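You operate a simulated robot arm through the tools that you are given. There is no shell and no other tool. Be economical: measure what you need, move in short steps, check, and stop when the job is done.

You are at the controls of a simulated two-armed robot. One attempt, no reset.

## Task
Brush the fluff off the white hanky, then fold it on the flap board.
Fine: use the clothes brush and put it back; red and blue slides before the green one; each slide ends out. Set down upright: clothes brush. What is to be rubbed or washed off counts as gone when no trace of it is left.

It is judged by the outcome, as a careful person would: the job done as asked, and still so three seconds after it is handed in. It fails if anything else is knocked over, pushed out of place, dropped, spilled or broken. Flat cloth is picked up by pressing the open fingertips on it (5 to 10 N) and closing them slowly along it; thin cloth reads only 2 to 8 mm in the jaws.

## Robot
Two 6-joint arms with two-finger parallel grippers on one trunk that stands fixed in place. Base frame: the origin is at the foot of the trunk, x ahead of it, y to its left, z up; the work surface is at about z = 0.78. Units: m, rad, N and s.
The left shoulder is at [0.28, 0.185, 1.105], the right one opposite. With the tool pointing down near the work surface each hand reaches from about 0.52 to 0.92 m from the base axis, measured 20 degrees to its own side. Payload 1.57 kg a hand.
The tool frame of a hand sits at the grasp point between the pads (the TCP): z along the fingers, y along the line on which they close. The tips reach 0.03 m beyond it. The gripper opens to 0.08 m. The fingers are 0.017 m wide and 0.012 m thick; the gripper's body (0.04 by 0.082 m) begins 0.08 m behind the TCP.
Orientation is that of the tool frame in the base frame, as [roll, pitch, yaw] about the fixed x, y, z axes, in that order (R = Rz(yaw) Ry(pitch) Rx(roll)). With the fingers straight down and closing along the base's y, the tool's x points along the base's -x, its y along +y and its z along -z.

## Interface
- The arms move only by the tool play_rows. It takes "left_plan", "right_plan" or both (then of equal length, played together; a hand with none holds still); each is a list of rows, each a list of 2 entries, a list of its own where there are three numbers: the shift along the base's x, y, z in units of 20 mm (1.0 is 20 mm), then the turn, a rotation vector about the base's x, y, z in units of 6 degrees (1.0 is 6 degrees). In form: [[[tx, ty, tz], [ax, ay, az]], ...]. A call has 1 to 10 rows; each row shifts and turns the commanded pose from where the row before left it. "left_hand" and "right_hand" are, for a hand that has rows, the opening in per cent of the stroke, from 0 (shut) to 100 (fully open), set as the call begins (left out, the last holds). A call with a number of a shift or a turn outside -1 to 1 is refused whole. Each row takes 0.2 s and may step no farther than 0.05 m and 0.15 rad from the row before; otherwise, or with a gripper value out of range, the whole call is refused. A pose out of reach is approached as far as the arm can. The call stops where the force on the tool passes 40 N (or 10 N more than at its start, if that is more) or the arm is blocked; 0.2 s more then pass. The fingers move at their own pace (about 0.153 m/s each) and stop on an object; they squeeze with about 33 N. The grip force told is the motor's: it shows also when the fingers shut on nothing. Time passes only in rows, and 0.2 s behind the last, so rows that do not move let the fingers close. The reply holds the time, the measured pose of the TCP, the force on the tool along the base axes, the opening and the grip force, in the units named above and with some noise, with the torque about the TCP (base axes, N m) and any sound that the robot's microphone picked up.
- Cameras (640 x 400 px; columns grow to the right, rows downward): "scene" is now at [0.2393, -0.0114, 1.545]; the picture's right is [-0.14, -0.99, 0.00], its down [-0.74, 0.10, -0.67] and it looks along [0.66, -0.09, -0.74] (base axes); focal length 333 px, centre (320, 200). "left" rides on the left gripper at [0.072, 0.007, -0.122] in its tool frame; the picture's right is [-0.09, 1.00, 0.00], its down [-0.84, -0.08, -0.54] and it looks along [-0.54, -0.05, 0.84] (tool axes); focal length 238 px, centre (320, 200). "right" rides on the right gripper at [0.072, -0.007, -0.122] in its tool frame; the picture's right is [0.09, 1.00, 0.00], its down [-0.84, 0.08, -0.54] and it looks along [-0.54, 0.05, 0.84] (tool axes); focal length 238 px, centre (320, 200).
- grab_frame(camera): a new picture of that camera. The clock stands still meanwhile.
- lift_body(by): slides the trunk up (or, below 0, down) by that many m; the arms and the scene camera ride with it, the base frame stays. It gives what a move gives, with no picture.
- aim_head(pan, tilt): turns the head with the scene camera to pan (to the left, within 1.501 rad either way) and tilt (down, from -0.506 to 1.204), counted from straight ahead of the robot. It gives what a move gives.
- measure_at(camera, pixels): for up to 12 pixels [column, row] of the newest picture of that camera ("zoom" is the newest enlarged one), the place [x, y, z] in the base frame of the surface seen there, good to about 0.002 m. The clock stands still meanwhile.
- close_up(camera, box): a new picture of the part [left, top, right, bottom] of that camera's present view, enlarged. The clock stands still meanwhile.
- close_job(): hands the job in; it is judged then, once.

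Go step by step. Measure first, check grasps and placings, and put right what went wrong. The budget is 80 turns and 48 pictures, counting those below and the enlarged ones. Unless the task says otherwise, let go and move clear before handing in, and close with one line.

The tools are called after "Emit:" by a JSON object that holds its "op" and its "data". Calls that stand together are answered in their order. play_rows: Moves the arms, as the interface text tells. Its arguments: {"type":"object","properties":{"left_plan":{"type":"array","items":{"type":"array"}},"left_hand":{"type":"number"},"right_plan":{"type":"array","items":{"type":"array"}},"right_hand":{"type":"number"}},"required":[]} The other tools are called the same way: lift_body (by) slides the trunk up or down; aim_head (pan, tilt) turns the head that bears the scene camera; grab_frame (camera) takes a picture; measure_at (camera, pixels) gives the place of the surface under pixels of a picture; close_up (camera, box) takes an enlarged picture of a part of a camera's view; close_job () hands the job in.

At the start:

```text
clock: 0.0
left_tcp_pos: [0.5831, 0.1786, 1.1132]
left_ee_rot: [-3.141, -0.001, 3.14]
left_force: [0.0, 0.2, 0.6]
left_torque: [-0.05, -0.04, -0.01]
left_grip_width: 0.0799
left_gripper_force: 0.0
right_tcp_pos: [0.5614, -0.2224, 1.1526]
right_ee_rot: [-3.141, 0.001, -3.141]
right_force: [0.3, -0.5, -0.4]
right_torque: [-0.01, 0.01, -0.01]
right_grip_width: 0.0801
right_gripper_force: 0.0
trunk travel left (down, up): [-0.8, 0.19]
head pan, tilt: [-0.138, 0.84]
```

scene: 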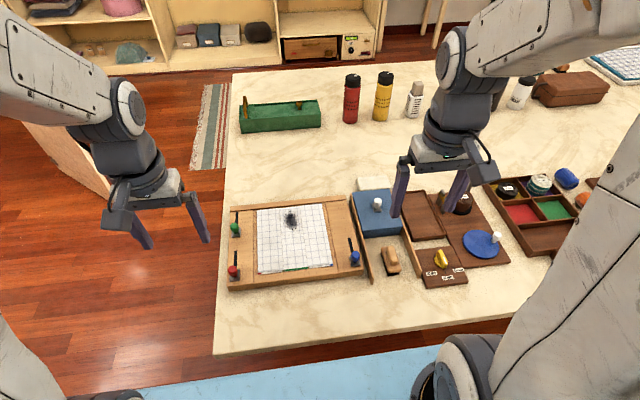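
right: 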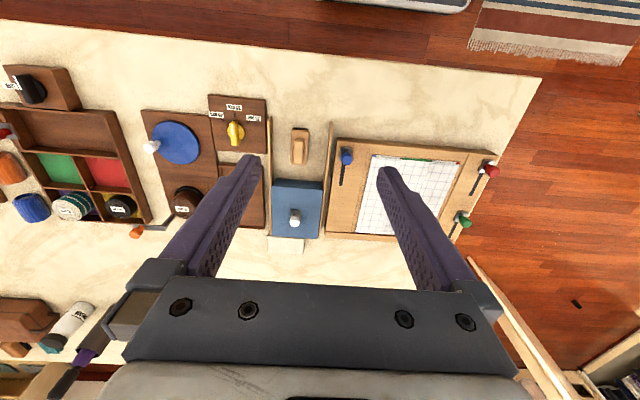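
left: 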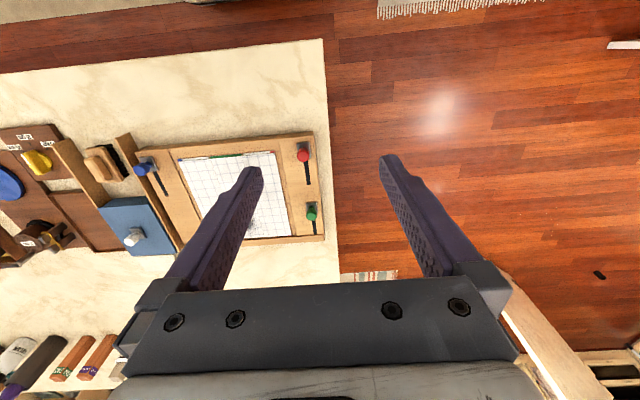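

The scene shows the flap board at about (295,240), with the hanky and dark fluff at (290,220), and what looks like the brush at (390,262). I'll enlarge this area first.

Emit:
{"op": "close_up", "data": {"camera": "scene", "box": [215, 170, 415, 295]}}

Emit:
{"op": "measure_at", "data": {"camera": "scene", "pixels": [[258, 208], [324, 204], [332, 265], [259, 273], [290, 220], [390, 262], [233, 271], [235, 229], [354, 257], [348, 240], [240, 285], [385, 310]]}}

```text
3.20 times, centred on (315, 232) of scene
```

zoom: 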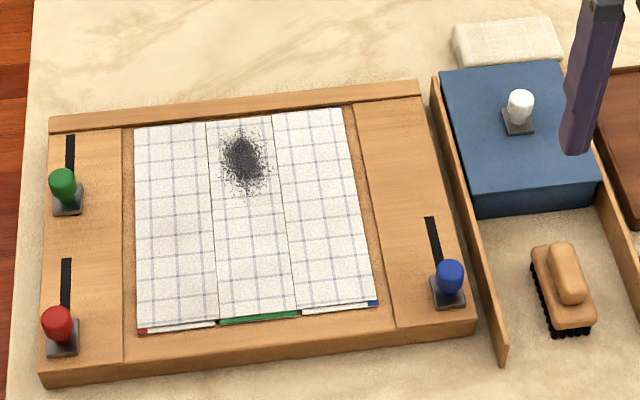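

```text
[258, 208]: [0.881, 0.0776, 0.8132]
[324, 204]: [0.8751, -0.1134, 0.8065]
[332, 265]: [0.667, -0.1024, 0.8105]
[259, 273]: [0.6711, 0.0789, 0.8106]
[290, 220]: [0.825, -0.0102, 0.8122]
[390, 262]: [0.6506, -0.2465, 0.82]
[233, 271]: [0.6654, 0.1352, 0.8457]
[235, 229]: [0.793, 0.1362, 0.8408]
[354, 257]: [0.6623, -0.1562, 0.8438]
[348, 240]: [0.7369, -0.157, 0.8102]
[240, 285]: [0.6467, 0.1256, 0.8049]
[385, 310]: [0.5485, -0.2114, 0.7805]
```

The board has red (left), blue (right) and green (back-left) knobs, each with a slot running away from it. The brush lies between two rails. I'll measure the brush, rails and slots.

Emit:
{"op": "close_up", "data": {"camera": "scene", "box": [340, 225, 440, 288]}}

Emit:
{"op": "close_up", "data": {"camera": "right", "box": [210, 90, 370, 190]}}

Emit:
{"op": "measure_at", "data": {"camera": "right", "pixels": [[301, 130], [301, 145], [299, 160], [292, 145], [308, 145], [271, 145], [330, 145], [301, 115]]}}

```text
6.35 times, centred on (390, 256) of scene
```

zoom: 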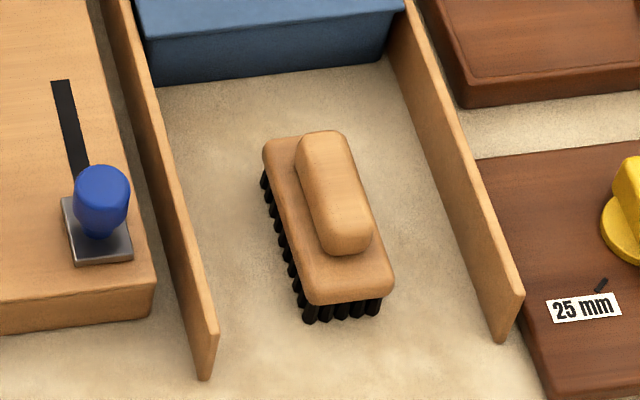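

```text
4.00 times, centred on (290, 140) of right
```

zoom: 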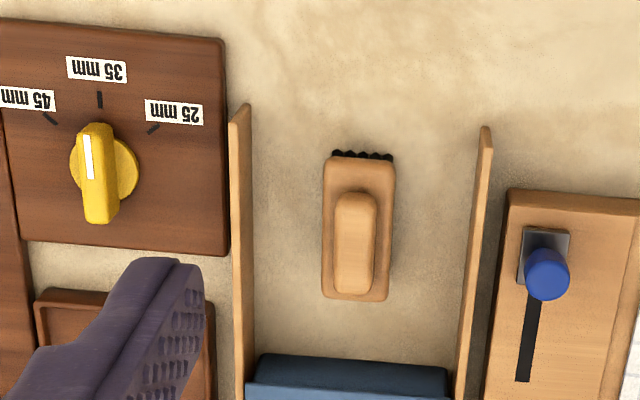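

```text
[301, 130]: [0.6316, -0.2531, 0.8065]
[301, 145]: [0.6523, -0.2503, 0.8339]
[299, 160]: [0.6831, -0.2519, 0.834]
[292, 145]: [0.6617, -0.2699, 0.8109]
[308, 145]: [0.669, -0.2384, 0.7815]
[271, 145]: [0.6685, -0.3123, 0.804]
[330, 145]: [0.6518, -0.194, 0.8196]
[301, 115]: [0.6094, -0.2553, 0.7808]
```

The brush handle runs nearly along x with its top at z≈0.834, between rails at y≈-0.195 and -0.31. I'll get the handle points from the enlarged picture.

Emit:
{"op": "measure_at", "data": {"camera": "zoom", "pixels": [[357, 200], [354, 240], [350, 285], [338, 240], [371, 240], [327, 180], [392, 180], [325, 290], [385, 295], [242, 200], [480, 200], [475, 300]]}}

```text
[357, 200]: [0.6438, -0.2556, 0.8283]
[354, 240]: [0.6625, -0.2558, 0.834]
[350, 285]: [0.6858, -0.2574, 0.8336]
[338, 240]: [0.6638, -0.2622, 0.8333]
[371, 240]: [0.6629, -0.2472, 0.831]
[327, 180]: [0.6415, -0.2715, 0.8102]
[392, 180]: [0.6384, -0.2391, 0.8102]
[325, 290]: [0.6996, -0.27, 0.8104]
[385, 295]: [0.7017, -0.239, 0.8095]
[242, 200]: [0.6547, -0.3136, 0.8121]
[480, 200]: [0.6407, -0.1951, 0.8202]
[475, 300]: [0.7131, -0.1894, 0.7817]
```

The handle centre is about (0.666, -0.255), with its top at 0.834 and the plate at 0.810. I'll bring the right hand above it with the jaws part open.

Emit:
{"op": "play_rows", "data": {"right_plan": [[[0.52, -0.163, -1], [0, 0, 0]], [[0.52, -0.163, -1], [0, 0, 0]], [[0.52, -0.163, -1], [0, 0, 0]], [[0.52, -0.163, -1], [0, 0, 0]], [[0.52, -0.163, -1], [0, 0, 0]], [[0.52, -0.163, -1], [0, 0, 0]], [[0.52, -0.163, -1], [0, 0, 0]], [[0.52, -0.163, -1], [0, 0, 0]], [[0.52, -0.163, -1], [0, 0, 0]], [[0.52, -0.163, -1], [0, 0, 0]]], "right_hand": 60}}

Emit:
{"op": "grab_frame", "data": {"camera": "right"}}

```text
clock: 2.2
left_tcp_pos: [0.5819, 0.1775, 1.1138]
left_ee_rot: [-3.139, 0.002, -3.14]
left_force: [-0.2, -0.1, 0.4]
left_torque: [-0.01, 0.01, 0.0]
left_grip_width: 0.0802
left_gripper_force: 0.0
right_tcp_pos: [0.6648, -0.2568, 0.9512]
right_ee_rot: [3.141, -0.001, 3.141]
right_force: [0.2, 0.1, 0.3]
right_torque: [0.0, -0.02, 0.03]
right_grip_width: 0.0478
right_gripper_force: 0.0
trunk travel left (down, up): [-0.8, 0.19]
head pan, tilt: [-0.138, 0.84]
```

```text
41 pictures are left
```

right: 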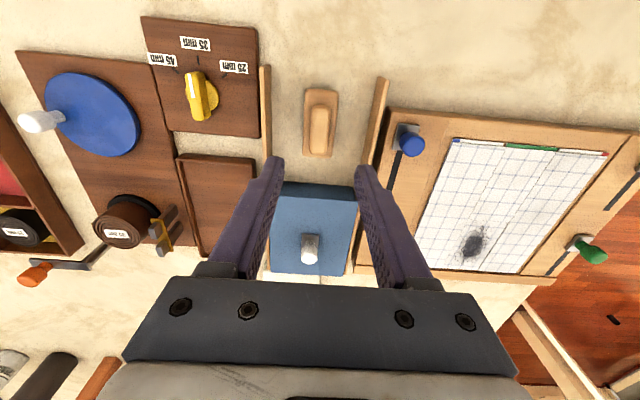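

The hand is centred over the brush, with the handle in view at (319,125) between the fingers. I'll go down to TCP z≈0.846 with the jaws still open.

Emit:
{"op": "play_rows", "data": {"right_plan": [[[0, 0, -1], [0, 0, 0]], [[0, 0, -1], [0, 0, 0]], [[0, 0, -1], [0, 0, 0]], [[0, 0, -1], [0, 0, 0]], [[0, 0, -0.7], [0, 0, 0]], [[0, 0, -0.55], [0, 0, 0]], [[0, 0, 0], [0, 0, 0]]]}}

Emit:
{"op": "grab_frame", "data": {"camera": "right"}}

```text
clock: 3.8
left_tcp_pos: [0.5823, 0.1779, 1.1139]
left_ee_rot: [3.14, -0.001, 3.141]
left_force: [0.2, 1.7, -0.5]
left_torque: [-0.02, -0.01, 0.05]
left_grip_width: 0.08
left_gripper_force: 0.0
right_tcp_pos: [0.6652, -0.2559, 0.8484]
right_ee_rot: [3.141, 0.001, -3.142]
right_force: [0.3, -0.2, -0.1]
right_torque: [0.01, 0.0, -0.01]
right_grip_width: 0.0479
right_gripper_force: 0.1
trunk travel left (down, up): [-0.8, 0.19]
head pan, tilt: [-0.138, 0.84]
```

```text
40 pictures are left
```

right: 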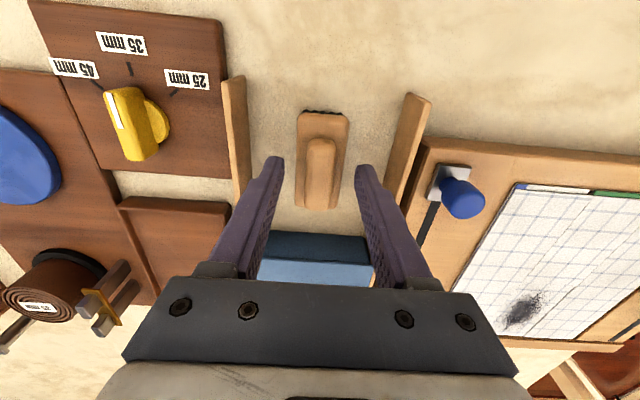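

The fingertips at row ~168 straddle the handle's middle at (320,170). I'll drop 2 mm more and close.

Emit:
{"op": "play_rows", "data": {"right_plan": [[[0, 0, -0.12], [0, 0, 0]]]}}

Emit:
{"op": "play_rows", "data": {"right_plan": [[[0, 0, 0], [0, 0, 0]], [[0, 0, 0], [0, 0, 0]], [[0, 0, 0], [0, 0, 0]], [[0, 0, 0], [0, 0, 0]]], "right_hand": 0}}

```text
clock: 4.2
left_tcp_pos: [0.5827, 0.1781, 1.1139]
left_ee_rot: [3.141, -0.002, -3.141]
left_force: [-0.6, -0.5, 0.6]
left_torque: [0.0, -0.04, -0.01]
left_grip_width: 0.0801
left_gripper_force: 0.1
right_tcp_pos: [0.665, -0.2567, 0.8457]
right_ee_rot: [-3.141, 0.0, -3.141]
right_force: [0.8, -0.8, 0.0]
right_torque: [0.05, -0.01, 0.03]
right_grip_width: 0.0481
right_gripper_force: 0.0
trunk travel left (down, up): [-0.8, 0.19]
head pan, tilt: [-0.138, 0.84]
```

```text
clock: 5.2
left_tcp_pos: [0.583, 0.1784, 1.1134]
left_ee_rot: [3.141, 0.002, -3.141]
left_force: [-0.3, 0.1, 1.2]
left_torque: [0.01, 0.04, -0.06]
left_grip_width: 0.0801
left_gripper_force: 0.0
right_tcp_pos: [0.665, -0.2559, 0.8456]
right_ee_rot: [3.14, 0.001, 3.14]
right_force: [-0.3, 0.2, -0.1]
right_torque: [0.0, 0.03, -0.01]
right_grip_width: 0.0185
right_gripper_force: 32.7
trunk travel left (down, up): [-0.8, 0.19]
head pan, tilt: [-0.138, 0.84]
```

The brush is gripped (18.5 mm, 33 N), and its bottom sits 0.0655 below the TCP. I'll lift it and carry it left over the board.

Emit:
{"op": "play_rows", "data": {"right_plan": [[[0, 0, 0.6], [0, 0, 0]], [[0, 0, 1], [0, 0, 0]], [[0, 0, 1], [0, 0, 0]], [[0, 0, 1], [0, 0, 0]], [[0, 0, 1], [0, 0, 0]], [[0, 0.9, 0.6], [0, 0, 0]], [[0.5, 1, 0], [0, 0, 0]], [[0.9, 1, 0], [0, 0, 0]], [[0.9, 1, 0], [0, 0, 0]], [[0.9, 1, 0], [0, 0, 0]]]}}

Emit:
{"op": "play_rows", "data": {"right_plan": [[[0.9, 1, 0], [0, 0, 0]], [[0.9, 1, 0], [0, 0, 0]], [[0.9, 1, 0], [0, 0, 0]], [[0.9, 1, 0], [0, 0, 0]], [[0.9, 1, 0], [0, 0, 0]], [[0.3, 1, 0], [0, 0, 0]], [[0, 1, 0], [0, 0, 0]], [[0, 0.3, 0], [0, 0, 0]], [[0, 0, 0], [0, 0, 0]]]}}

Emit:
{"op": "grab_frame", "data": {"camera": "scene"}}

Emit:
{"op": "grab_frame", "data": {"camera": "right"}}

```text
clock: 7.4
left_tcp_pos: [0.5833, 0.1774, 1.1145]
left_ee_rot: [-3.141, -0.001, 3.142]
left_force: [0.6, -0.8, -0.4]
left_torque: [0.01, -0.03, 0.02]
left_grip_width: 0.08
left_gripper_force: 0.0
right_tcp_pos: [0.7299, -0.1569, 0.9503]
right_ee_rot: [-3.141, 0.0, 3.14]
right_force: [-0.2, 0.2, -0.4]
right_torque: [0.02, -0.02, -0.02]
right_grip_width: 0.0188
right_gripper_force: 32.9
trunk travel left (down, up): [-0.8, 0.19]
head pan, tilt: [-0.138, 0.84]
```

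```text
clock: 9.4
left_tcp_pos: [0.5827, 0.1767, 1.1135]
left_ee_rot: [-3.141, 0.0, 3.141]
left_force: [-0.2, 0.8, 0.3]
left_torque: [0.0, -0.01, 0.02]
left_grip_width: 0.08
left_gripper_force: 0.0
right_tcp_pos: [0.8244, -0.0123, 0.9495]
right_ee_rot: [-3.141, -0.001, -3.141]
right_force: [-0.5, -0.2, -1.8]
right_torque: [-0.02, -0.01, 0.03]
right_grip_width: 0.0188
right_gripper_force: 33.0
trunk travel left (down, up): [-0.8, 0.19]
head pan, tilt: [-0.138, 0.84]
```

```text
39 pictures are left
```

scene: 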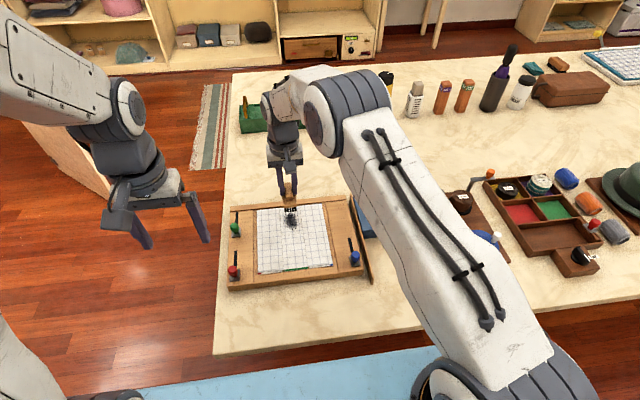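

```text
38 pictures are left
```

right: 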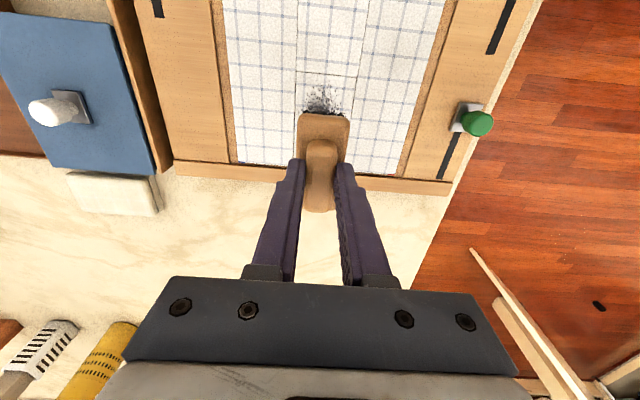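

The brush hangs straight over the fluff, whose near part shows at (323,100). I'll check the fluff and rim places.

Emit:
{"op": "measure_at", "data": {"camera": "right", "pixels": [[323, 100], [323, 88], [306, 105], [340, 105], [270, 110], [385, 110], [380, 180], [230, 172], [230, 155], [410, 60], [265, 60]]}}

Emit:
{"op": "measure_at", "data": {"camera": "scene", "pixels": [[291, 222], [291, 228], [284, 220], [299, 220], [270, 240], [320, 240]]}}

```text
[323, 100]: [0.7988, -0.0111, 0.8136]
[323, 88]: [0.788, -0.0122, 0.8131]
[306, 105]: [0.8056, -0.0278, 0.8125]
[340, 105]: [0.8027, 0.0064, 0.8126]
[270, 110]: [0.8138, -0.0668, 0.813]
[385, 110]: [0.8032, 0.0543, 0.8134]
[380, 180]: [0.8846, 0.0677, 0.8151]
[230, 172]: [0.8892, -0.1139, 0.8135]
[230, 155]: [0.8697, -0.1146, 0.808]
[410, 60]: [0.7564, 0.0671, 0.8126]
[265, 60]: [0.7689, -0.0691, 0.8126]
```

```text
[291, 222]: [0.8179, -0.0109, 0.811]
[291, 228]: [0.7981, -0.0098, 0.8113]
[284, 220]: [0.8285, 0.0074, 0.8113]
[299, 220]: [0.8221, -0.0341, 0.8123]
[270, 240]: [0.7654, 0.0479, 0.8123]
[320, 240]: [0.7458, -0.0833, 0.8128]
```

The hanky surface is at 0.812 and the rim at 0.815, so contact should come at TCP z≈0.878. I'll descend, then feel for contact.

Emit:
{"op": "play_rows", "data": {"right_plan": [[[0, 0, -1], [0, 0, 0]], [[0, 0, -1], [0, 0, 0]], [[0, 0, -1], [0, 0, 0]], [[0, 0, -0.45], [0, 0, 0]], [[0, 0, -0.1], [0, 0, 0]], [[0, 0, 0], [0, 0, 0]]]}}

```text
clock: 10.8
left_tcp_pos: [0.5817, 0.1778, 1.1139]
left_ee_rot: [3.139, 0.001, -3.141]
left_force: [0.3, 0.1, 0.6]
left_torque: [0.02, 0.01, 0.01]
left_grip_width: 0.08
left_gripper_force: 0.2
right_tcp_pos: [0.8262, -0.0128, 0.878]
right_ee_rot: [-3.141, 0.0, 3.141]
right_force: [0.1, 0.4, -1.2]
right_torque: [-0.03, -0.01, 0.02]
right_grip_width: 0.0188
right_gripper_force: 33.1
trunk travel left (down, up): [-0.8, 0.19]
head pan, tilt: [-0.138, 0.84]
```

Emit:
{"op": "play_rows", "data": {"right_plan": [[[0, 0, -0.1], [0, 0, 0]], [[0, 0, 0], [0, 0, 0]]]}}

```text
clock: 11.4
left_tcp_pos: [0.5838, 0.178, 1.1145]
left_ee_rot: [3.141, 0.001, 3.141]
left_force: [0.4, -1.3, -0.6]
left_torque: [0.02, -0.03, -0.01]
left_grip_width: 0.0799
left_gripper_force: 0.0
right_tcp_pos: [0.8248, -0.0123, 0.8768]
right_ee_rot: [-3.141, 0.001, 3.141]
right_force: [0.2, 0.6, 1.7]
right_torque: [0.01, 0.05, 0.0]
right_grip_width: 0.0191
right_gripper_force: 32.9
trunk travel left (down, up): [-0.8, 0.19]
head pan, tilt: [-0.138, 0.84]
```

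There is a hint of contact (+1.7 N). I'll press 1 mm more and make short strokes along x.

Emit:
{"op": "play_rows", "data": {"right_plan": [[[0, 0, -0.05], [0, 0, 0]], [[0.4, 0, 0], [0, 0, 0]], [[-0.6, 0, 0], [0, 0, 0]], [[-0.6, 0, 0], [0, 0, 0]], [[-0.6, 0, 0], [0, 0, 0]], [[-0.6, 0, 0], [0, 0, 0]]]}}

Emit:
{"op": "close_up", "data": {"camera": "scene", "box": [215, 170, 415, 295]}}

```text
clock: 12.8
left_tcp_pos: [0.5825, 0.1779, 1.114]
left_ee_rot: [-3.141, -0.001, -3.141]
left_force: [0.4, -0.4, -0.1]
left_torque: [0.0, 0.02, -0.01]
left_grip_width: 0.0801
left_gripper_force: 0.1
right_tcp_pos: [0.7849, -0.0125, 0.8763]
right_ee_rot: [3.14, 0.002, 3.141]
right_force: [4.4, 0.5, 11.8]
right_torque: [-0.01, -0.4, -0.01]
right_grip_width: 0.0189
right_gripper_force: 33.2
trunk travel left (down, up): [-0.8, 0.19]
head pan, tilt: [-0.138, 0.84]
```

```text
3.20 times, centred on (315, 232) of scene
```

zoom: 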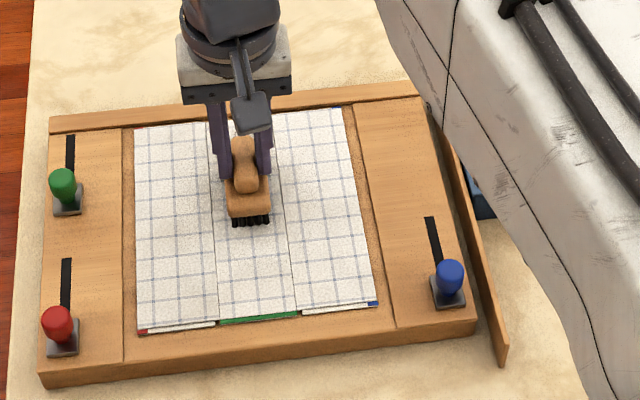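

The contact is about 12 N and the cloth hasn't moved. I'll continue with back-and-forth strokes at two y offsets.

Emit:
{"op": "play_rows", "data": {"right_plan": [[[0.6, 0.3, 0], [0, 0, 0]], [[0.7, 0.3, 0], [0, 0, 0]], [[0.7, 0, 0], [0, 0, 0]], [[0.4, 0, 0], [0, 0, 0]], [[-0.6, 0, 0], [0, 0, 0]], [[-0.6, 0, 0], [0, 0, 0]], [[-0.6, 0, 0], [0, 0, 0]], [[-0.7, 0, 0], [0, 0, 0]]]}}

Emit:
{"op": "play_rows", "data": {"right_plan": [[[0.3, -0.6, 0], [0, 0, 0]], [[0.3, -0.7, 0], [0, 0, 0]], [[0.7, 0, 0], [0, 0, 0]], [[0.7, 0, 0], [0, 0, 0]], [[0.5, 0, 0], [0, 0, 0]], [[-0.6, 0, 0], [0, 0, 0]], [[-0.6, 0, 0], [0, 0, 0]], [[-0.7, 0, 0], [0, 0, 0]], [[-0.6, 0, 0], [0, 0, 0]]]}}

Emit:
{"op": "play_rows", "data": {"right_plan": [[[0, 0, 0.6], [0, 0, 0]], [[0, 0, 1], [0, 0, 0]], [[-0.5, 0, 1], [0, 0, 0]], [[-1, 0, 1], [0, 0, 0]], [[-1, 0, 0], [0, 0, 0]], [[-1, 0, 0], [0, 0, 0]], [[-1, 0, 0], [0, 0, 0]], [[-1, 0, 0], [0, 0, 0]]]}}

Emit:
{"op": "close_up", "data": {"camera": "scene", "box": [215, 170, 415, 295]}}

Emit:
{"op": "grab_frame", "data": {"camera": "right"}}

```text
clock: 14.6
left_tcp_pos: [0.5828, 0.1776, 1.1138]
left_ee_rot: [-3.14, -0.001, -3.141]
left_force: [-0.4, -0.1, 0.6]
left_torque: [0.03, 0.01, 0.01]
left_grip_width: 0.0798
left_gripper_force: 0.0
right_tcp_pos: [0.7849, 0.0003, 0.8754]
right_ee_rot: [3.139, 0.003, -3.141]
right_force: [5.5, 0.1, 14.6]
right_torque: [-0.06, -0.51, 0.02]
right_grip_width: 0.019
right_gripper_force: 32.8
trunk travel left (down, up): [-0.8, 0.19]
head pan, tilt: [-0.138, 0.84]
```

```text
clock: 16.6
left_tcp_pos: [0.5829, 0.1781, 1.1142]
left_ee_rot: [-3.142, 0.0, -3.141]
left_force: [0.4, 0.3, 0.5]
left_torque: [-0.02, 0.02, 0.0]
left_grip_width: 0.0801
left_gripper_force: 0.1
right_tcp_pos: [0.7847, -0.0257, 0.8749]
right_ee_rot: [-3.14, 0.004, 3.141]
right_force: [5.7, -1.2, 14.3]
right_torque: [0.0, -0.47, 0.02]
right_grip_width: 0.0189
right_gripper_force: 33.1
trunk travel left (down, up): [-0.8, 0.19]
head pan, tilt: [-0.138, 0.84]
```

```text
clock: 18.4
left_tcp_pos: [0.5827, 0.1776, 1.113]
left_ee_rot: [-3.141, 0.0, -3.141]
left_force: [-0.5, 0.4, 0.7]
left_torque: [0.0, 0.0, -0.02]
left_grip_width: 0.0799
left_gripper_force: 0.1
right_tcp_pos: [0.672, -0.026, 0.9486]
right_ee_rot: [-3.141, 0.001, 3.139]
right_force: [-0.8, 1.1, 0.3]
right_torque: [0.01, 0.01, 0.04]
right_grip_width: 0.0192
right_gripper_force: 33.2
trunk travel left (down, up): [-0.8, 0.19]
head pan, tilt: [-0.138, 0.84]
```

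```text
3.20 times, centred on (315, 232) of scene
```

zoom: 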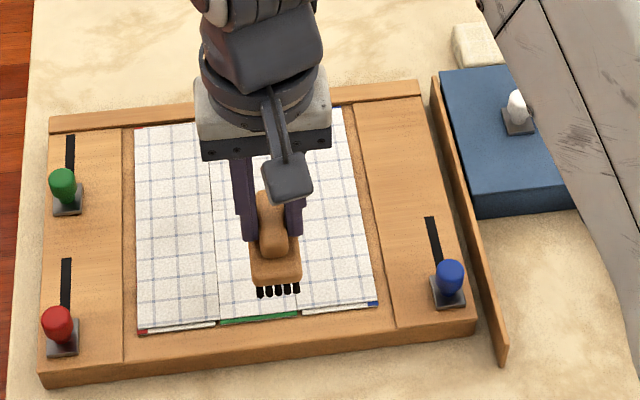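

```text
35 pictures are left
```

right: 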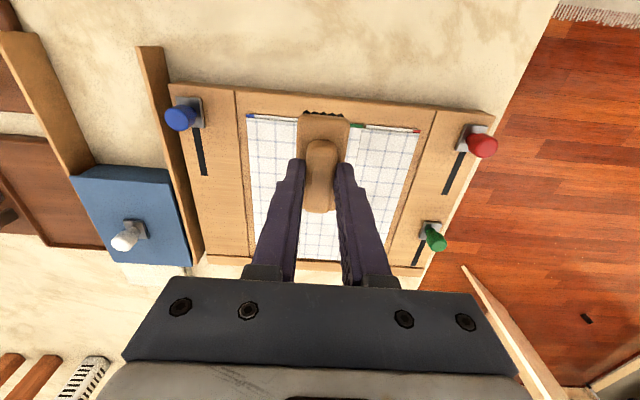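

The hand hides the fluff spot, so I'll move right over the brush's home spot and then look.

Emit:
{"op": "play_rows", "data": {"right_plan": [[[-0.035, -1, 0], [0, 0, 0]], [[-0.035, -1, 0], [0, 0, 0]], [[-0.035, -1, 0], [0, 0, 0]], [[-0.035, -1, 0], [0, 0, 0]], [[-0.035, -1, 0], [0, 0, 0]], [[-0.035, -1, 0], [0, 0, 0]], [[-0.035, -1, 0], [0, 0, 0]], [[-0.035, -1, 0], [0, 0, 0]], [[-0.035, -1, 0], [0, 0, 0]], [[-0.035, -1, 0], [0, 0, 0]]]}}

Emit:
{"op": "play_rows", "data": {"right_plan": [[[0, -0.8, 0], [0, 0, 0]], [[0, -0.72, 0], [0, 0, 0]], [[0, 0, 0], [0, 0, 0]]]}}

Emit:
{"op": "close_up", "data": {"camera": "scene", "box": [245, 195, 341, 255]}}

Emit:
{"op": "grab_frame", "data": {"camera": "right"}}

```text
clock: 20.6
left_tcp_pos: [0.5823, 0.1773, 1.1128]
left_ee_rot: [3.14, 0.0, 3.141]
left_force: [-0.6, 0.1, -1.2]
left_torque: [-0.04, -0.05, 0.01]
left_grip_width: 0.0801
left_gripper_force: 0.1
right_tcp_pos: [0.6653, -0.226, 0.9479]
right_ee_rot: [3.141, 0.001, 3.14]
right_force: [0.1, -0.5, -0.7]
right_torque: [-0.03, -0.01, 0.01]
right_grip_width: 0.019
right_gripper_force: 33.3
trunk travel left (down, up): [-0.8, 0.19]
head pan, tilt: [-0.138, 0.84]
```

```text
clock: 21.4
left_tcp_pos: [0.583, 0.1782, 1.1144]
left_ee_rot: [3.141, 0.0, -3.141]
left_force: [0.5, 0.3, 0.0]
left_torque: [-0.01, -0.01, 0.0]
left_grip_width: 0.08
left_gripper_force: 0.1
right_tcp_pos: [0.6673, -0.2563, 0.9475]
right_ee_rot: [-3.142, -0.001, -3.141]
right_force: [0.5, 0.5, -1.4]
right_torque: [0.02, 0.02, 0.0]
right_grip_width: 0.0189
right_gripper_force: 33.2
trunk travel left (down, up): [-0.8, 0.19]
head pan, tilt: [-0.138, 0.84]
```

```text
6.67 times, centred on (293, 225) of scene
```

zoom: 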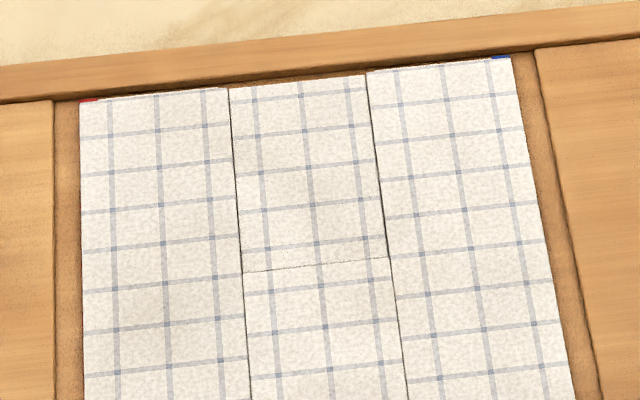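

```text
33 pictures are left
```

right: 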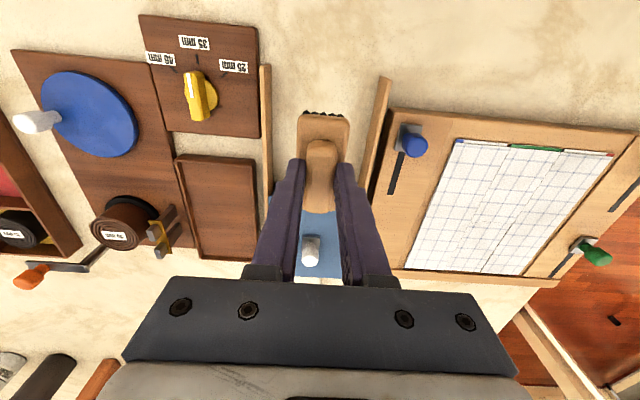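

The fluff looks gone, but I'll look once more at higher magnification for a faint trace.

Emit:
{"op": "close_up", "data": {"camera": "scene", "box": [272, 202, 312, 238]}}

Emit:
{"op": "close_up", "data": {"camera": "right", "box": [400, 120, 630, 290]}}

```text
11.11 times, centred on (292, 220) of scene
```

zoom: 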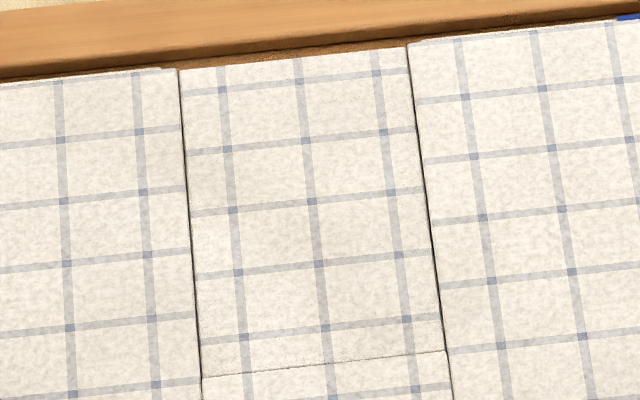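

```text
2.35 times, centred on (515, 205) of right
```

zoom: 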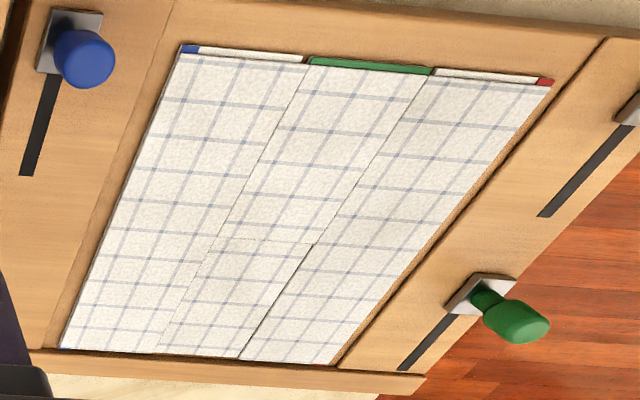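

The far middle panel still looks a touch greyer than the others, with specks along the seam at (270,365). I'll brush over it again with wider coverage.

Emit:
{"op": "play_rows", "data": {"right_plan": [[[0, 1, 0], [0, 0, 0]], [[0.5, 1, 0], [0, 0, 0]], [[0.9, 1, 0], [0, 0, 0]], [[0.9, 1, 0], [0, 0, 0]], [[0.9, 1, 0], [0, 0, 0]], [[0.9, 1, 0], [0, 0, 0]], [[0.9, 1, 0], [0, 0, 0]], [[0.9, 1, 0], [0, 0, 0]], [[0.9, 1, 0], [0, 0, 0]], [[0.9, 1, 0], [0, 0, 0]]]}}

Emit:
{"op": "play_rows", "data": {"right_plan": [[[0.7, 0.8, -0.6], [0, 0, 0]], [[0, 0, -1], [0, 0, 0]], [[0, 0, -1], [0, 0, 0]], [[0, 0, -0.7], [0, 0, 0]], [[0, 0, -0.25], [0, 0, 0]], [[0, 0, -0.07], [0, 0, 0]], [[0, 0, 0], [0, 0, 0]]]}}

```text
clock: 23.6
left_tcp_pos: [0.5823, 0.1778, 1.1146]
left_ee_rot: [-3.141, -0.001, 3.14]
left_force: [-0.6, 0.2, 0.5]
left_torque: [0.03, 0.0, -0.02]
left_grip_width: 0.0804
left_gripper_force: 0.1
right_tcp_pos: [0.8203, -0.0567, 0.9478]
right_ee_rot: [3.141, -0.001, 3.141]
right_force: [-0.5, 0.0, 0.1]
right_torque: [-0.01, -0.03, 0.0]
right_grip_width: 0.0189
right_gripper_force: 33.2
trunk travel left (down, up): [-0.8, 0.19]
head pan, tilt: [-0.138, 0.84]
```

```text
clock: 25.2
left_tcp_pos: [0.5827, 0.1781, 1.1135]
left_ee_rot: [3.142, 0.0, -3.14]
left_force: [0.8, 0.2, -0.5]
left_torque: [-0.01, 0.0, -0.03]
left_grip_width: 0.0802
left_gripper_force: 0.0
right_tcp_pos: [0.8347, -0.0399, 0.8755]
right_ee_rot: [3.141, 0.001, 3.141]
right_force: [-1.7, -0.8, 9.0]
right_torque: [0.01, 0.23, 0.01]
right_grip_width: 0.019
right_gripper_force: 33.1
trunk travel left (down, up): [-0.8, 0.19]
head pan, tilt: [-0.138, 0.84]
```

Contact is 9 N. Now a zigzag: strokes along x, stepping in +y.

Emit:
{"op": "play_rows", "data": {"right_plan": [[[-0.9, 0, 0], [0, 0, 0]], [[-0.9, 0, 0], [0, 0, 0]], [[-0.9, 0, 0], [0, 0, 0]], [[0, 0.7, 0], [0, 0, 0]], [[0.9, 0, 0], [0, 0, 0]], [[0.9, 0, 0], [0, 0, 0]], [[0.9, 0, 0], [0, 0, 0]], [[-0.9, 0, 0], [0, 0, 0]], [[-0.9, 0, 0], [0, 0, 0]], [[-0.9, 0, 0], [0, 0, 0]]]}}

Emit:
{"op": "play_rows", "data": {"right_plan": [[[0, 0.7, 0], [0, 0, 0]], [[0.9, 0, 0], [0, 0, 0]], [[0.9, 0, 0], [0, 0, 0]], [[0.9, 0, 0], [0, 0, 0]], [[0.3, 0, 0], [0, 0, 0]], [[-0.9, 0, 0], [0, 0, 0]], [[-0.9, 0, 0], [0, 0, 0]], [[-0.9, 0, 0], [0, 0, 0]], [[-0.3, 0, 0], [0, 0, 0]], [[0, 0.7, 0], [0, 0, 0]]]}}

Emit:
{"op": "play_rows", "data": {"right_plan": [[[0.9, 0, 0], [0, 0, 0]], [[0.9, 0, 0], [0, 0, 0]], [[0.9, 0, 0], [0, 0, 0]], [[0.2, 0, 0], [0, 0, 0]], [[-0.9, 0.3, 0], [0, 0, 0]], [[-0.9, 0, 0], [0, 0, 0]], [[-0.9, 0, 0], [0, 0, 0]], [[0, 0, 0.7], [0, 0, 0]], [[0, 0, 1], [0, 0, 0]], [[0, 0, 1], [0, 0, 0]]]}}

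```text
clock: 27.4
left_tcp_pos: [0.5818, 0.1779, 1.1133]
left_ee_rot: [3.141, -0.001, -3.141]
left_force: [0.6, 0.4, -0.1]
left_torque: [0.01, -0.02, 0.03]
left_grip_width: 0.0802
left_gripper_force: 0.1
right_tcp_pos: [0.7798, -0.0267, 0.8767]
right_ee_rot: [-3.14, 0.001, 3.141]
right_force: [4.7, -0.3, 11.7]
right_torque: [0.03, -0.43, 0.04]
right_grip_width: 0.0192
right_gripper_force: 33.6
trunk travel left (down, up): [-0.8, 0.19]
head pan, tilt: [-0.138, 0.84]
```

```text
clock: 29.6
left_tcp_pos: [0.5819, 0.1765, 1.1148]
left_ee_rot: [3.14, 0.0, 3.14]
left_force: [-0.2, 0.7, 0.2]
left_torque: [0.0, 0.01, -0.02]
left_grip_width: 0.0801
left_gripper_force: 0.0
right_tcp_pos: [0.7795, 0.0005, 0.8759]
right_ee_rot: [-3.141, -0.001, 3.138]
right_force: [-0.3, -6.4, 18.1]
right_torque: [-0.34, -0.33, -0.09]
right_grip_width: 0.0191
right_gripper_force: 33.3
trunk travel left (down, up): [-0.8, 0.19]
head pan, tilt: [-0.138, 0.84]
```

```text
clock: 31.8
left_tcp_pos: [0.581, 0.1781, 1.1131]
left_ee_rot: [-3.141, 0.002, -3.141]
left_force: [-0.4, 0.6, 0.3]
left_torque: [0.02, 0.01, -0.02]
left_grip_width: 0.0801
left_gripper_force: 0.1
right_tcp_pos: [0.7848, 0.0071, 0.9279]
right_ee_rot: [-3.141, -0.001, -3.141]
right_force: [0.7, -0.1, -1.3]
right_torque: [-0.04, 0.01, -0.02]
right_grip_width: 0.0191
right_gripper_force: 33.5
trunk travel left (down, up): [-0.8, 0.19]
head pan, tilt: [-0.138, 0.84]
```

Brushing is done. I'll carry the brush back above its home spot.

Emit:
{"op": "play_rows", "data": {"right_plan": [[[-0.8, -0.9, 0.5], [0, 0, 0]], [[-0.8, -0.9, 0.5], [0, 0, 0]], [[-0.8, -0.9, 0], [0, 0, 0]], [[-0.8, -0.9, 0], [0, 0, 0]], [[-0.8, -0.9, 0], [0, 0, 0]], [[-0.8, -0.9, 0], [0, 0, 0]], [[-0.8, -0.9, 0], [0, 0, 0]], [[-0.3, -1, 0], [0, 0, 0]], [[0, -1, 0], [0, 0, 0]], [[0, -1, 0], [0, 0, 0]]]}}

Emit:
{"op": "play_rows", "data": {"right_plan": [[[0, -1, 0], [0, 0, 0]], [[0, -1, 0], [0, 0, 0]], [[0, -1, 0], [0, 0, 0]], [[0, -0.87, 0], [0, 0, 0]], [[0, 0, 0], [0, 0, 0]]]}}

Emit:
{"op": "close_up", "data": {"camera": "scene", "box": [245, 195, 341, 285]}}

Emit:
{"op": "close_up", "data": {"camera": "right", "box": [400, 120, 630, 290]}}

```text
clock: 34.0
left_tcp_pos: [0.5821, 0.1773, 1.1123]
left_ee_rot: [3.141, 0.0, 3.141]
left_force: [-0.5, -0.2, -0.1]
left_torque: [-0.01, -0.02, -0.02]
left_grip_width: 0.0798
left_gripper_force: 0.0
right_tcp_pos: [0.6662, -0.1778, 0.9499]
right_ee_rot: [3.141, 0.002, -3.141]
right_force: [0.1, 0.4, -1.5]
right_torque: [0.0, 0.02, -0.04]
right_grip_width: 0.019
right_gripper_force: 32.8
trunk travel left (down, up): [-0.8, 0.19]
head pan, tilt: [-0.138, 0.84]
```

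```text
clock: 35.2
left_tcp_pos: [0.5828, 0.1765, 1.1148]
left_ee_rot: [3.141, 0.001, -3.141]
left_force: [-0.7, -0.1, -1.1]
left_torque: [0.02, 0.0, 0.03]
left_grip_width: 0.0797
left_gripper_force: 0.0
right_tcp_pos: [0.6662, -0.2561, 0.9476]
right_ee_rot: [3.141, 0.0, 3.14]
right_force: [-0.3, -0.5, -0.3]
right_torque: [0.0, 0.01, 0.05]
right_grip_width: 0.0189
right_gripper_force: 32.8
trunk travel left (down, up): [-0.8, 0.19]
head pan, tilt: [-0.138, 0.84]
```

```text
4.44 times, centred on (293, 240) of scene
```

zoom: 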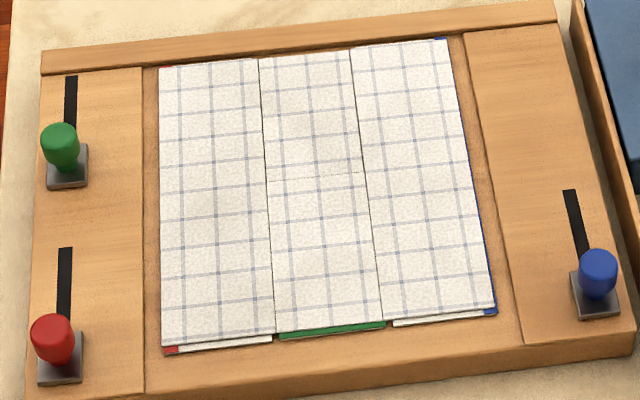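

```text
2.35 times, centred on (515, 205) of right
```

zoom: 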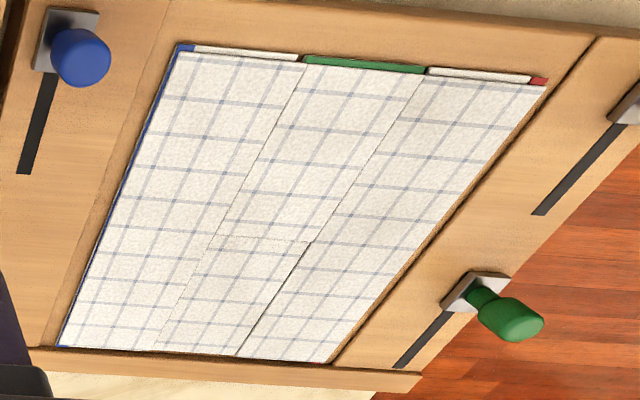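

The cloth is clean at the fluff spot (305,110); it has shifted only about 2 mm. Now I'll set the brush down at its home spot, where TCP z≈0.846.

Emit:
{"op": "play_rows", "data": {"right_plan": [[[0, 0, -1], [0, 0, 0]], [[0, 0, -1], [0, 0, 0]], [[0, 0, -1], [0, 0, 0]], [[0, 0, -1], [0, 0, 0]], [[0, 0, -0.7], [0, 0, 0]], [[0, 0, -0.25], [0, 0, 0]], [[0, 0, -0.1], [0, 0, 0]], [[0, 0, 0], [0, 0, 0]]]}}

```text
clock: 37.0
left_tcp_pos: [0.5826, 0.1779, 1.1126]
left_ee_rot: [3.14, 0.0, 3.141]
left_force: [-0.2, 0.3, -0.4]
left_torque: [0.03, 0.03, 0.01]
left_grip_width: 0.0799
left_gripper_force: 0.1
right_tcp_pos: [0.6656, -0.2564, 0.8484]
right_ee_rot: [3.14, -0.001, -3.141]
right_force: [-0.3, 0.2, 0.5]
right_torque: [-0.01, -0.03, 0.01]
right_grip_width: 0.0192
right_gripper_force: 32.5
trunk travel left (down, up): [-0.8, 0.19]
head pan, tilt: [-0.138, 0.84]
```

Emit:
{"op": "play_rows", "data": {"right_plan": [[[0, 0, -0.1], [0, 0, 0]], [[0, 0, -0.05], [0, 0, 0]], [[0, 0, 0], [0, 0, 0]]]}}

```text
clock: 37.8
left_tcp_pos: [0.5828, 0.1774, 1.1143]
left_ee_rot: [-3.141, 0.001, -3.141]
left_force: [0.0, 1.0, 1.2]
left_torque: [0.0, 0.0, 0.02]
left_grip_width: 0.0799
left_gripper_force: 0.0
right_tcp_pos: [0.6656, -0.256, 0.8441]
right_ee_rot: [-3.141, 0.0, 3.14]
right_force: [-0.5, -0.4, 2.3]
right_torque: [-0.01, 0.1, -0.01]
right_grip_width: 0.0191
right_gripper_force: 33.3
trunk travel left (down, up): [-0.8, 0.19]
head pan, tilt: [-0.138, 0.84]
```

Contact is felt at 2.3 N. I'll release and rise.

Emit:
{"op": "play_rows", "data": {"right_plan": [[[0, 0, 0], [0, 0, 0]], [[0, 0, 0], [0, 0, 0]], [[0, 0, 0.5], [0, 0, 0]], [[0, 0, 1], [0, 0, 0]], [[0, 0, 1], [0, 0, 0]], [[0, 0, 1], [0, 0, 0]], [[0, 0, 1], [0, 0, 0]], [[0, 0, 1], [0, 0, 0]]], "right_hand": 60}}

Emit:
{"op": "grab_frame", "data": {"camera": "right"}}

Emit:
{"op": "measure_at", "data": {"camera": "right", "pixels": [[410, 140], [400, 150], [392, 185], [418, 148], [404, 135], [319, 110]]}}

```text
clock: 39.6
left_tcp_pos: [0.5841, 0.1778, 1.1131]
left_ee_rot: [-3.141, -0.001, 3.14]
left_force: [-0.2, -0.6, 0.6]
left_torque: [-0.03, 0.01, -0.01]
left_grip_width: 0.0801
left_gripper_force: 0.1
right_tcp_pos: [0.667, -0.2556, 0.9549]
right_ee_rot: [3.141, 0.0, -3.142]
right_force: [-0.1, -0.1, -0.8]
right_torque: [-0.01, 0.0, 0.01]
right_grip_width: 0.0479
right_gripper_force: 0.1
trunk travel left (down, up): [-0.8, 0.19]
head pan, tilt: [-0.138, 0.84]
```

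```text
28 pictures are left
```

right: 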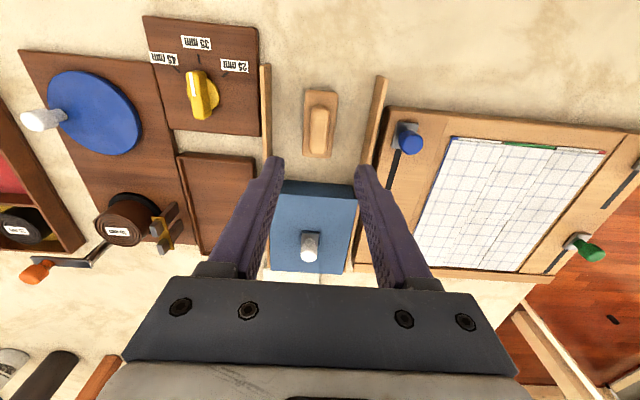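

```text
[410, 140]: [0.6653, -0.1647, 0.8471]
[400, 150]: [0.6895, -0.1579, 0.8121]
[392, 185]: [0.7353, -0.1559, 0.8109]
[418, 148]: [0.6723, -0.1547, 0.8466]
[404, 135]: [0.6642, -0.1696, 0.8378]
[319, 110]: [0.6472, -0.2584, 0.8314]
```

The brush stands upright at its home spot. Now the slides: I'll measure the knobs closely.

Emit:
{"op": "close_up", "data": {"camera": "scene", "box": [215, 195, 375, 295]}}

Emit:
{"op": "measure_at", "data": {"camera": "zoom", "pixels": [[70, 295], [70, 305], [75, 255], [67, 335], [80, 128], [80, 138], [78, 85], [556, 238], [556, 248], [538, 180], [555, 285], [78, 210]]}}

```text
4.00 times, centred on (295, 245) of scene
```

zoom: 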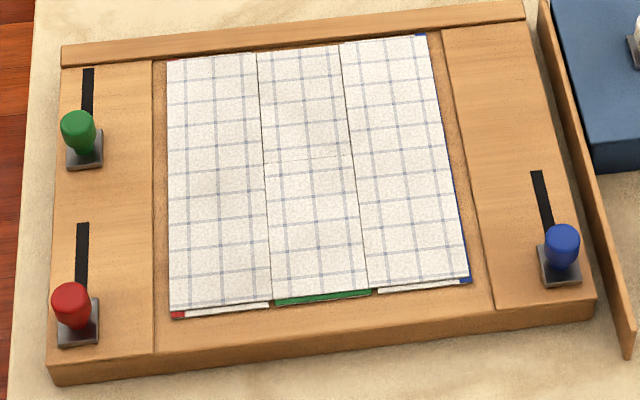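

```text
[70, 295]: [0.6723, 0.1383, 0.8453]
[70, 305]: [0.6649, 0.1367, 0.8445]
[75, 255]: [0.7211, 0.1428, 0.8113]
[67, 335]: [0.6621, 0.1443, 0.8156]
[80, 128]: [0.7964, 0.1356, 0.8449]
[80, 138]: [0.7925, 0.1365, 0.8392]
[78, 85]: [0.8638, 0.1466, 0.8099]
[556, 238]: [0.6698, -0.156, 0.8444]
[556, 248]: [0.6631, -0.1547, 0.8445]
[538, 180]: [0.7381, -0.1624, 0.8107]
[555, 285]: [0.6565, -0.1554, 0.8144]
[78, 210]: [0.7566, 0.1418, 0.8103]
```

The blue knob is near (0.668,-0.160) with its top at 0.846. I'll move the right hand over it, then down to TCP z≈0.856.

Emit:
{"op": "play_rows", "data": {"right_plan": [[[0, 1, 0], [0, 0, 0]], [[0, 1, 0], [0, 0, 0]], [[0.05, 1, 0], [0, 0, 0]], [[0, 1, 0], [0, 0, 0]], [[0, 0.8, 0], [0, 0, 0]], [[0, 0, -1], [0, 0, 0]], [[0, 0, -1], [0, 0, 0]], [[0, 0, -0.5], [0, 0, 0]], [[0, 0, 0], [0, 0, 0]]], "right_hand": 45}}

Emit:
{"op": "grab_frame", "data": {"camera": "right"}}

Emit:
{"op": "measure_at", "data": {"camera": "right", "pixels": [[310, 150], [320, 150], [330, 150], [320, 140], [320, 160]]}}

```text
clock: 41.6
left_tcp_pos: [0.5829, 0.1774, 1.1133]
left_ee_rot: [3.141, -0.001, -3.141]
left_force: [-0.2, -0.4, 0.9]
left_torque: [-0.06, 0.0, -0.01]
left_grip_width: 0.08
left_gripper_force: 0.1
right_tcp_pos: [0.6662, -0.159, 0.9031]
right_ee_rot: [-3.141, 0.001, -3.142]
right_force: [-0.2, -0.2, 0.0]
right_torque: [0.02, 0.01, 0.02]
right_grip_width: 0.036
right_gripper_force: 0.2
trunk travel left (down, up): [-0.8, 0.19]
head pan, tilt: [-0.138, 0.84]
```

```text
26 pictures are left
```

right: 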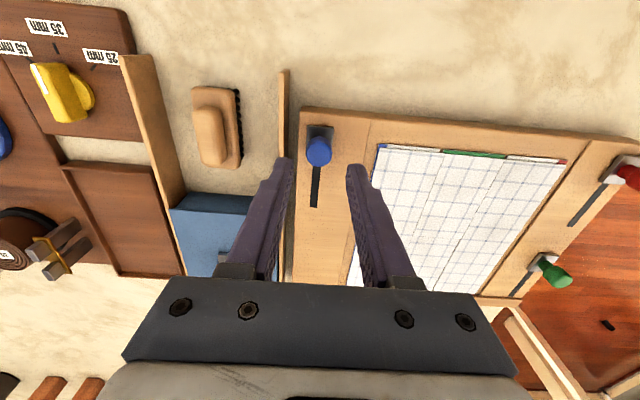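

```text
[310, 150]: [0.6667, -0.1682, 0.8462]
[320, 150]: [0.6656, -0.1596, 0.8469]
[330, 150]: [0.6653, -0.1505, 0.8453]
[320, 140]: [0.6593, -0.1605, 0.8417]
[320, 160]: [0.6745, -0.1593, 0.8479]
```

The knob is centred under the jaws at (320,152), about 22 mm wide. I'll descend and grip.

Emit:
{"op": "play_rows", "data": {"right_plan": [[[0.05, 0, -1], [0, 0, 0]], [[0.03, 0, -1], [0, 0, 0]], [[0, 0, -0.35], [0, 0, 0]], [[0, 0, 0], [0, 0, 0]]]}}

Emit:
{"op": "play_rows", "data": {"right_plan": [[[0, 0, 0], [0, 0, 0]], [[0, 0, 0], [0, 0, 0]], [[0, 0, 0], [0, 0, 0]]], "right_hand": 15}}

```text
clock: 42.6
left_tcp_pos: [0.5828, 0.177, 1.114]
left_ee_rot: [-3.141, -0.001, 3.141]
left_force: [-0.1, 0.3, -1.3]
left_torque: [0.0, 0.01, 0.0]
left_grip_width: 0.0797
left_gripper_force: 0.0
right_tcp_pos: [0.6689, -0.1588, 0.8582]
right_ee_rot: [-3.141, 0.0, 3.142]
right_force: [-1.1, 0.2, -0.4]
right_torque: [0.02, 0.02, 0.0]
right_grip_width: 0.0362
right_gripper_force: 0.0
trunk travel left (down, up): [-0.8, 0.19]
head pan, tilt: [-0.138, 0.84]
```

```text
clock: 43.4
left_tcp_pos: [0.5826, 0.178, 1.114]
left_ee_rot: [3.141, 0.0, 3.14]
left_force: [0.0, 1.0, 0.0]
left_torque: [0.0, 0.03, -0.02]
left_grip_width: 0.0801
left_gripper_force: 0.0
right_tcp_pos: [0.6696, -0.1604, 0.8585]
right_ee_rot: [3.14, -0.001, 3.14]
right_force: [1.9, 0.3, -2.7]
right_torque: [-0.27, -0.12, 0.04]
right_grip_width: 0.0208
right_gripper_force: 33.6
trunk travel left (down, up): [-0.8, 0.19]
head pan, tilt: [-0.138, 0.84]
```

The blue knob is gripped (21 mm). I'll slide it along +x slowly.

Emit:
{"op": "play_rows", "data": {"right_plan": [[[0.35, 0, 0], [0, 0, 0]], [[0.35, 0, 0], [0, 0, 0]], [[0.35, 0, 0], [0, 0, 0]], [[0.35, 0, 0], [0, 0, 0]], [[0.35, 0, 0], [0, 0, 0]], [[0.35, 0, 0], [0, 0, 0]]]}}

Emit:
{"op": "grab_frame", "data": {"camera": "scene"}}

```text
clock: 44.8
left_tcp_pos: [0.5824, 0.1771, 1.1131]
left_ee_rot: [3.141, 0.0, 3.141]
left_force: [0.2, -0.3, -0.6]
left_torque: [0.0, 0.0, 0.02]
left_grip_width: 0.0797
left_gripper_force: 0.0
right_tcp_pos: [0.7115, -0.1607, 0.8574]
right_ee_rot: [3.14, 0.001, -3.142]
right_force: [-2.2, -2.1, -4.0]
right_torque: [-0.33, 0.25, -0.01]
right_grip_width: 0.0203
right_gripper_force: 34.1
trunk travel left (down, up): [-0.8, 0.19]
head pan, tilt: [-0.138, 0.84]
```

```text
25 pictures are left
```

scene: 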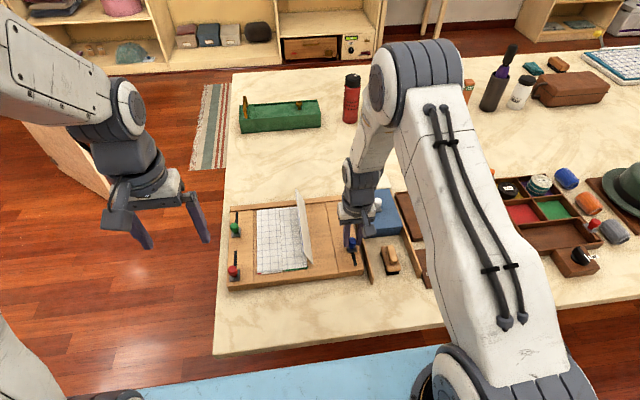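

The blue flap is rising to about upright at (303,230) as the slide moves. I'll continue to the slot's end.

Emit:
{"op": "play_rows", "data": {"right_plan": [[[0.35, 0, 0], [0, 0, 0]], [[0.35, 0, 0], [0, 0, 0]], [[0.3, 0, 0], [0, 0, 0]], [[0, 0, 0], [0, 0, 0]]]}}

Emit:
{"op": "close_up", "data": {"camera": "scene", "box": [215, 170, 415, 295]}}

```text
clock: 45.8
left_tcp_pos: [0.5835, 0.177, 1.1137]
left_ee_rot: [-3.142, -0.001, 3.142]
left_force: [0.6, 0.1, 0.0]
left_torque: [0.02, 0.04, 0.02]
left_grip_width: 0.08
left_gripper_force: 0.1
right_tcp_pos: [0.7312, -0.1596, 0.8577]
right_ee_rot: [-3.142, 0.0, 3.142]
right_force: [-0.2, -2.7, -6.7]
right_torque: [-0.35, -0.06, 0.01]
right_grip_width: 0.021
right_gripper_force: 34.3
trunk travel left (down, up): [-0.8, 0.19]
head pan, tilt: [-0.138, 0.84]
```

```text
3.20 times, centred on (315, 232) of scene
```

zoom: 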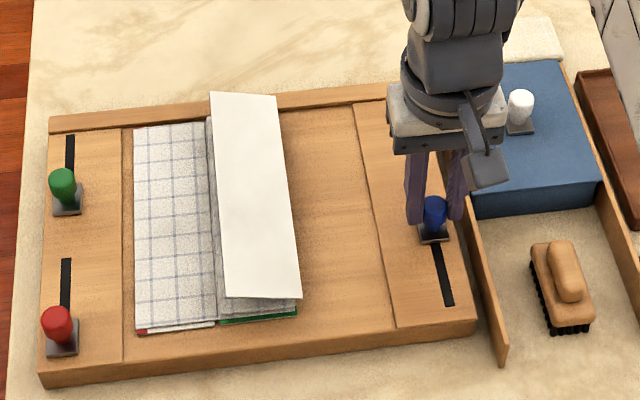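

The flap is nearly folded over. I'll keep on until the stop is felt.

Emit:
{"op": "play_rows", "data": {"right_plan": [[[0.2, 0, 0], [0, 0, 0]], [[0.2, 0, 0], [0, 0, 0]], [[0.2, 0, 0], [0, 0, 0]], [[0, 0, 0], [0, 0, 0]]]}}

Emit:
{"op": "close_up", "data": {"camera": "scene", "box": [215, 170, 415, 295]}}

```text
clock: 46.8
left_tcp_pos: [0.582, 0.1772, 1.1145]
left_ee_rot: [-3.141, 0.001, 3.141]
left_force: [0.0, 0.0, 0.9]
left_torque: [0.02, 0.01, 0.0]
left_grip_width: 0.0801
left_gripper_force: 0.1
right_tcp_pos: [0.7368, -0.1596, 0.8567]
right_ee_rot: [-3.141, -0.014, 3.141]
right_force: [-25.1, -2.5, -1.9]
right_torque: [0.26, 0.67, 0.02]
right_grip_width: 0.0208
right_gripper_force: 34.3
trunk travel left (down, up): [-0.8, 0.19]
head pan, tilt: [-0.138, 0.84]
```

```text
3.20 times, centred on (315, 232) of scene
```

zoom: 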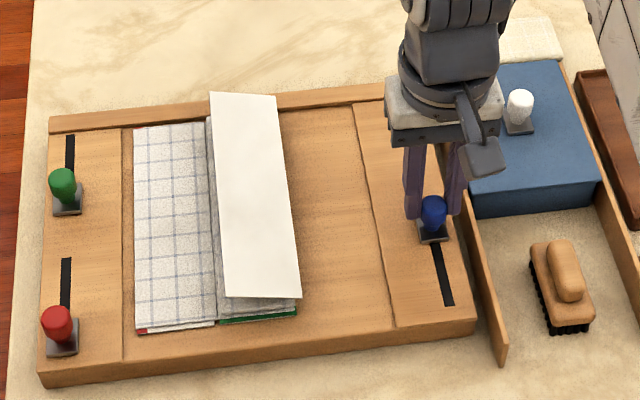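

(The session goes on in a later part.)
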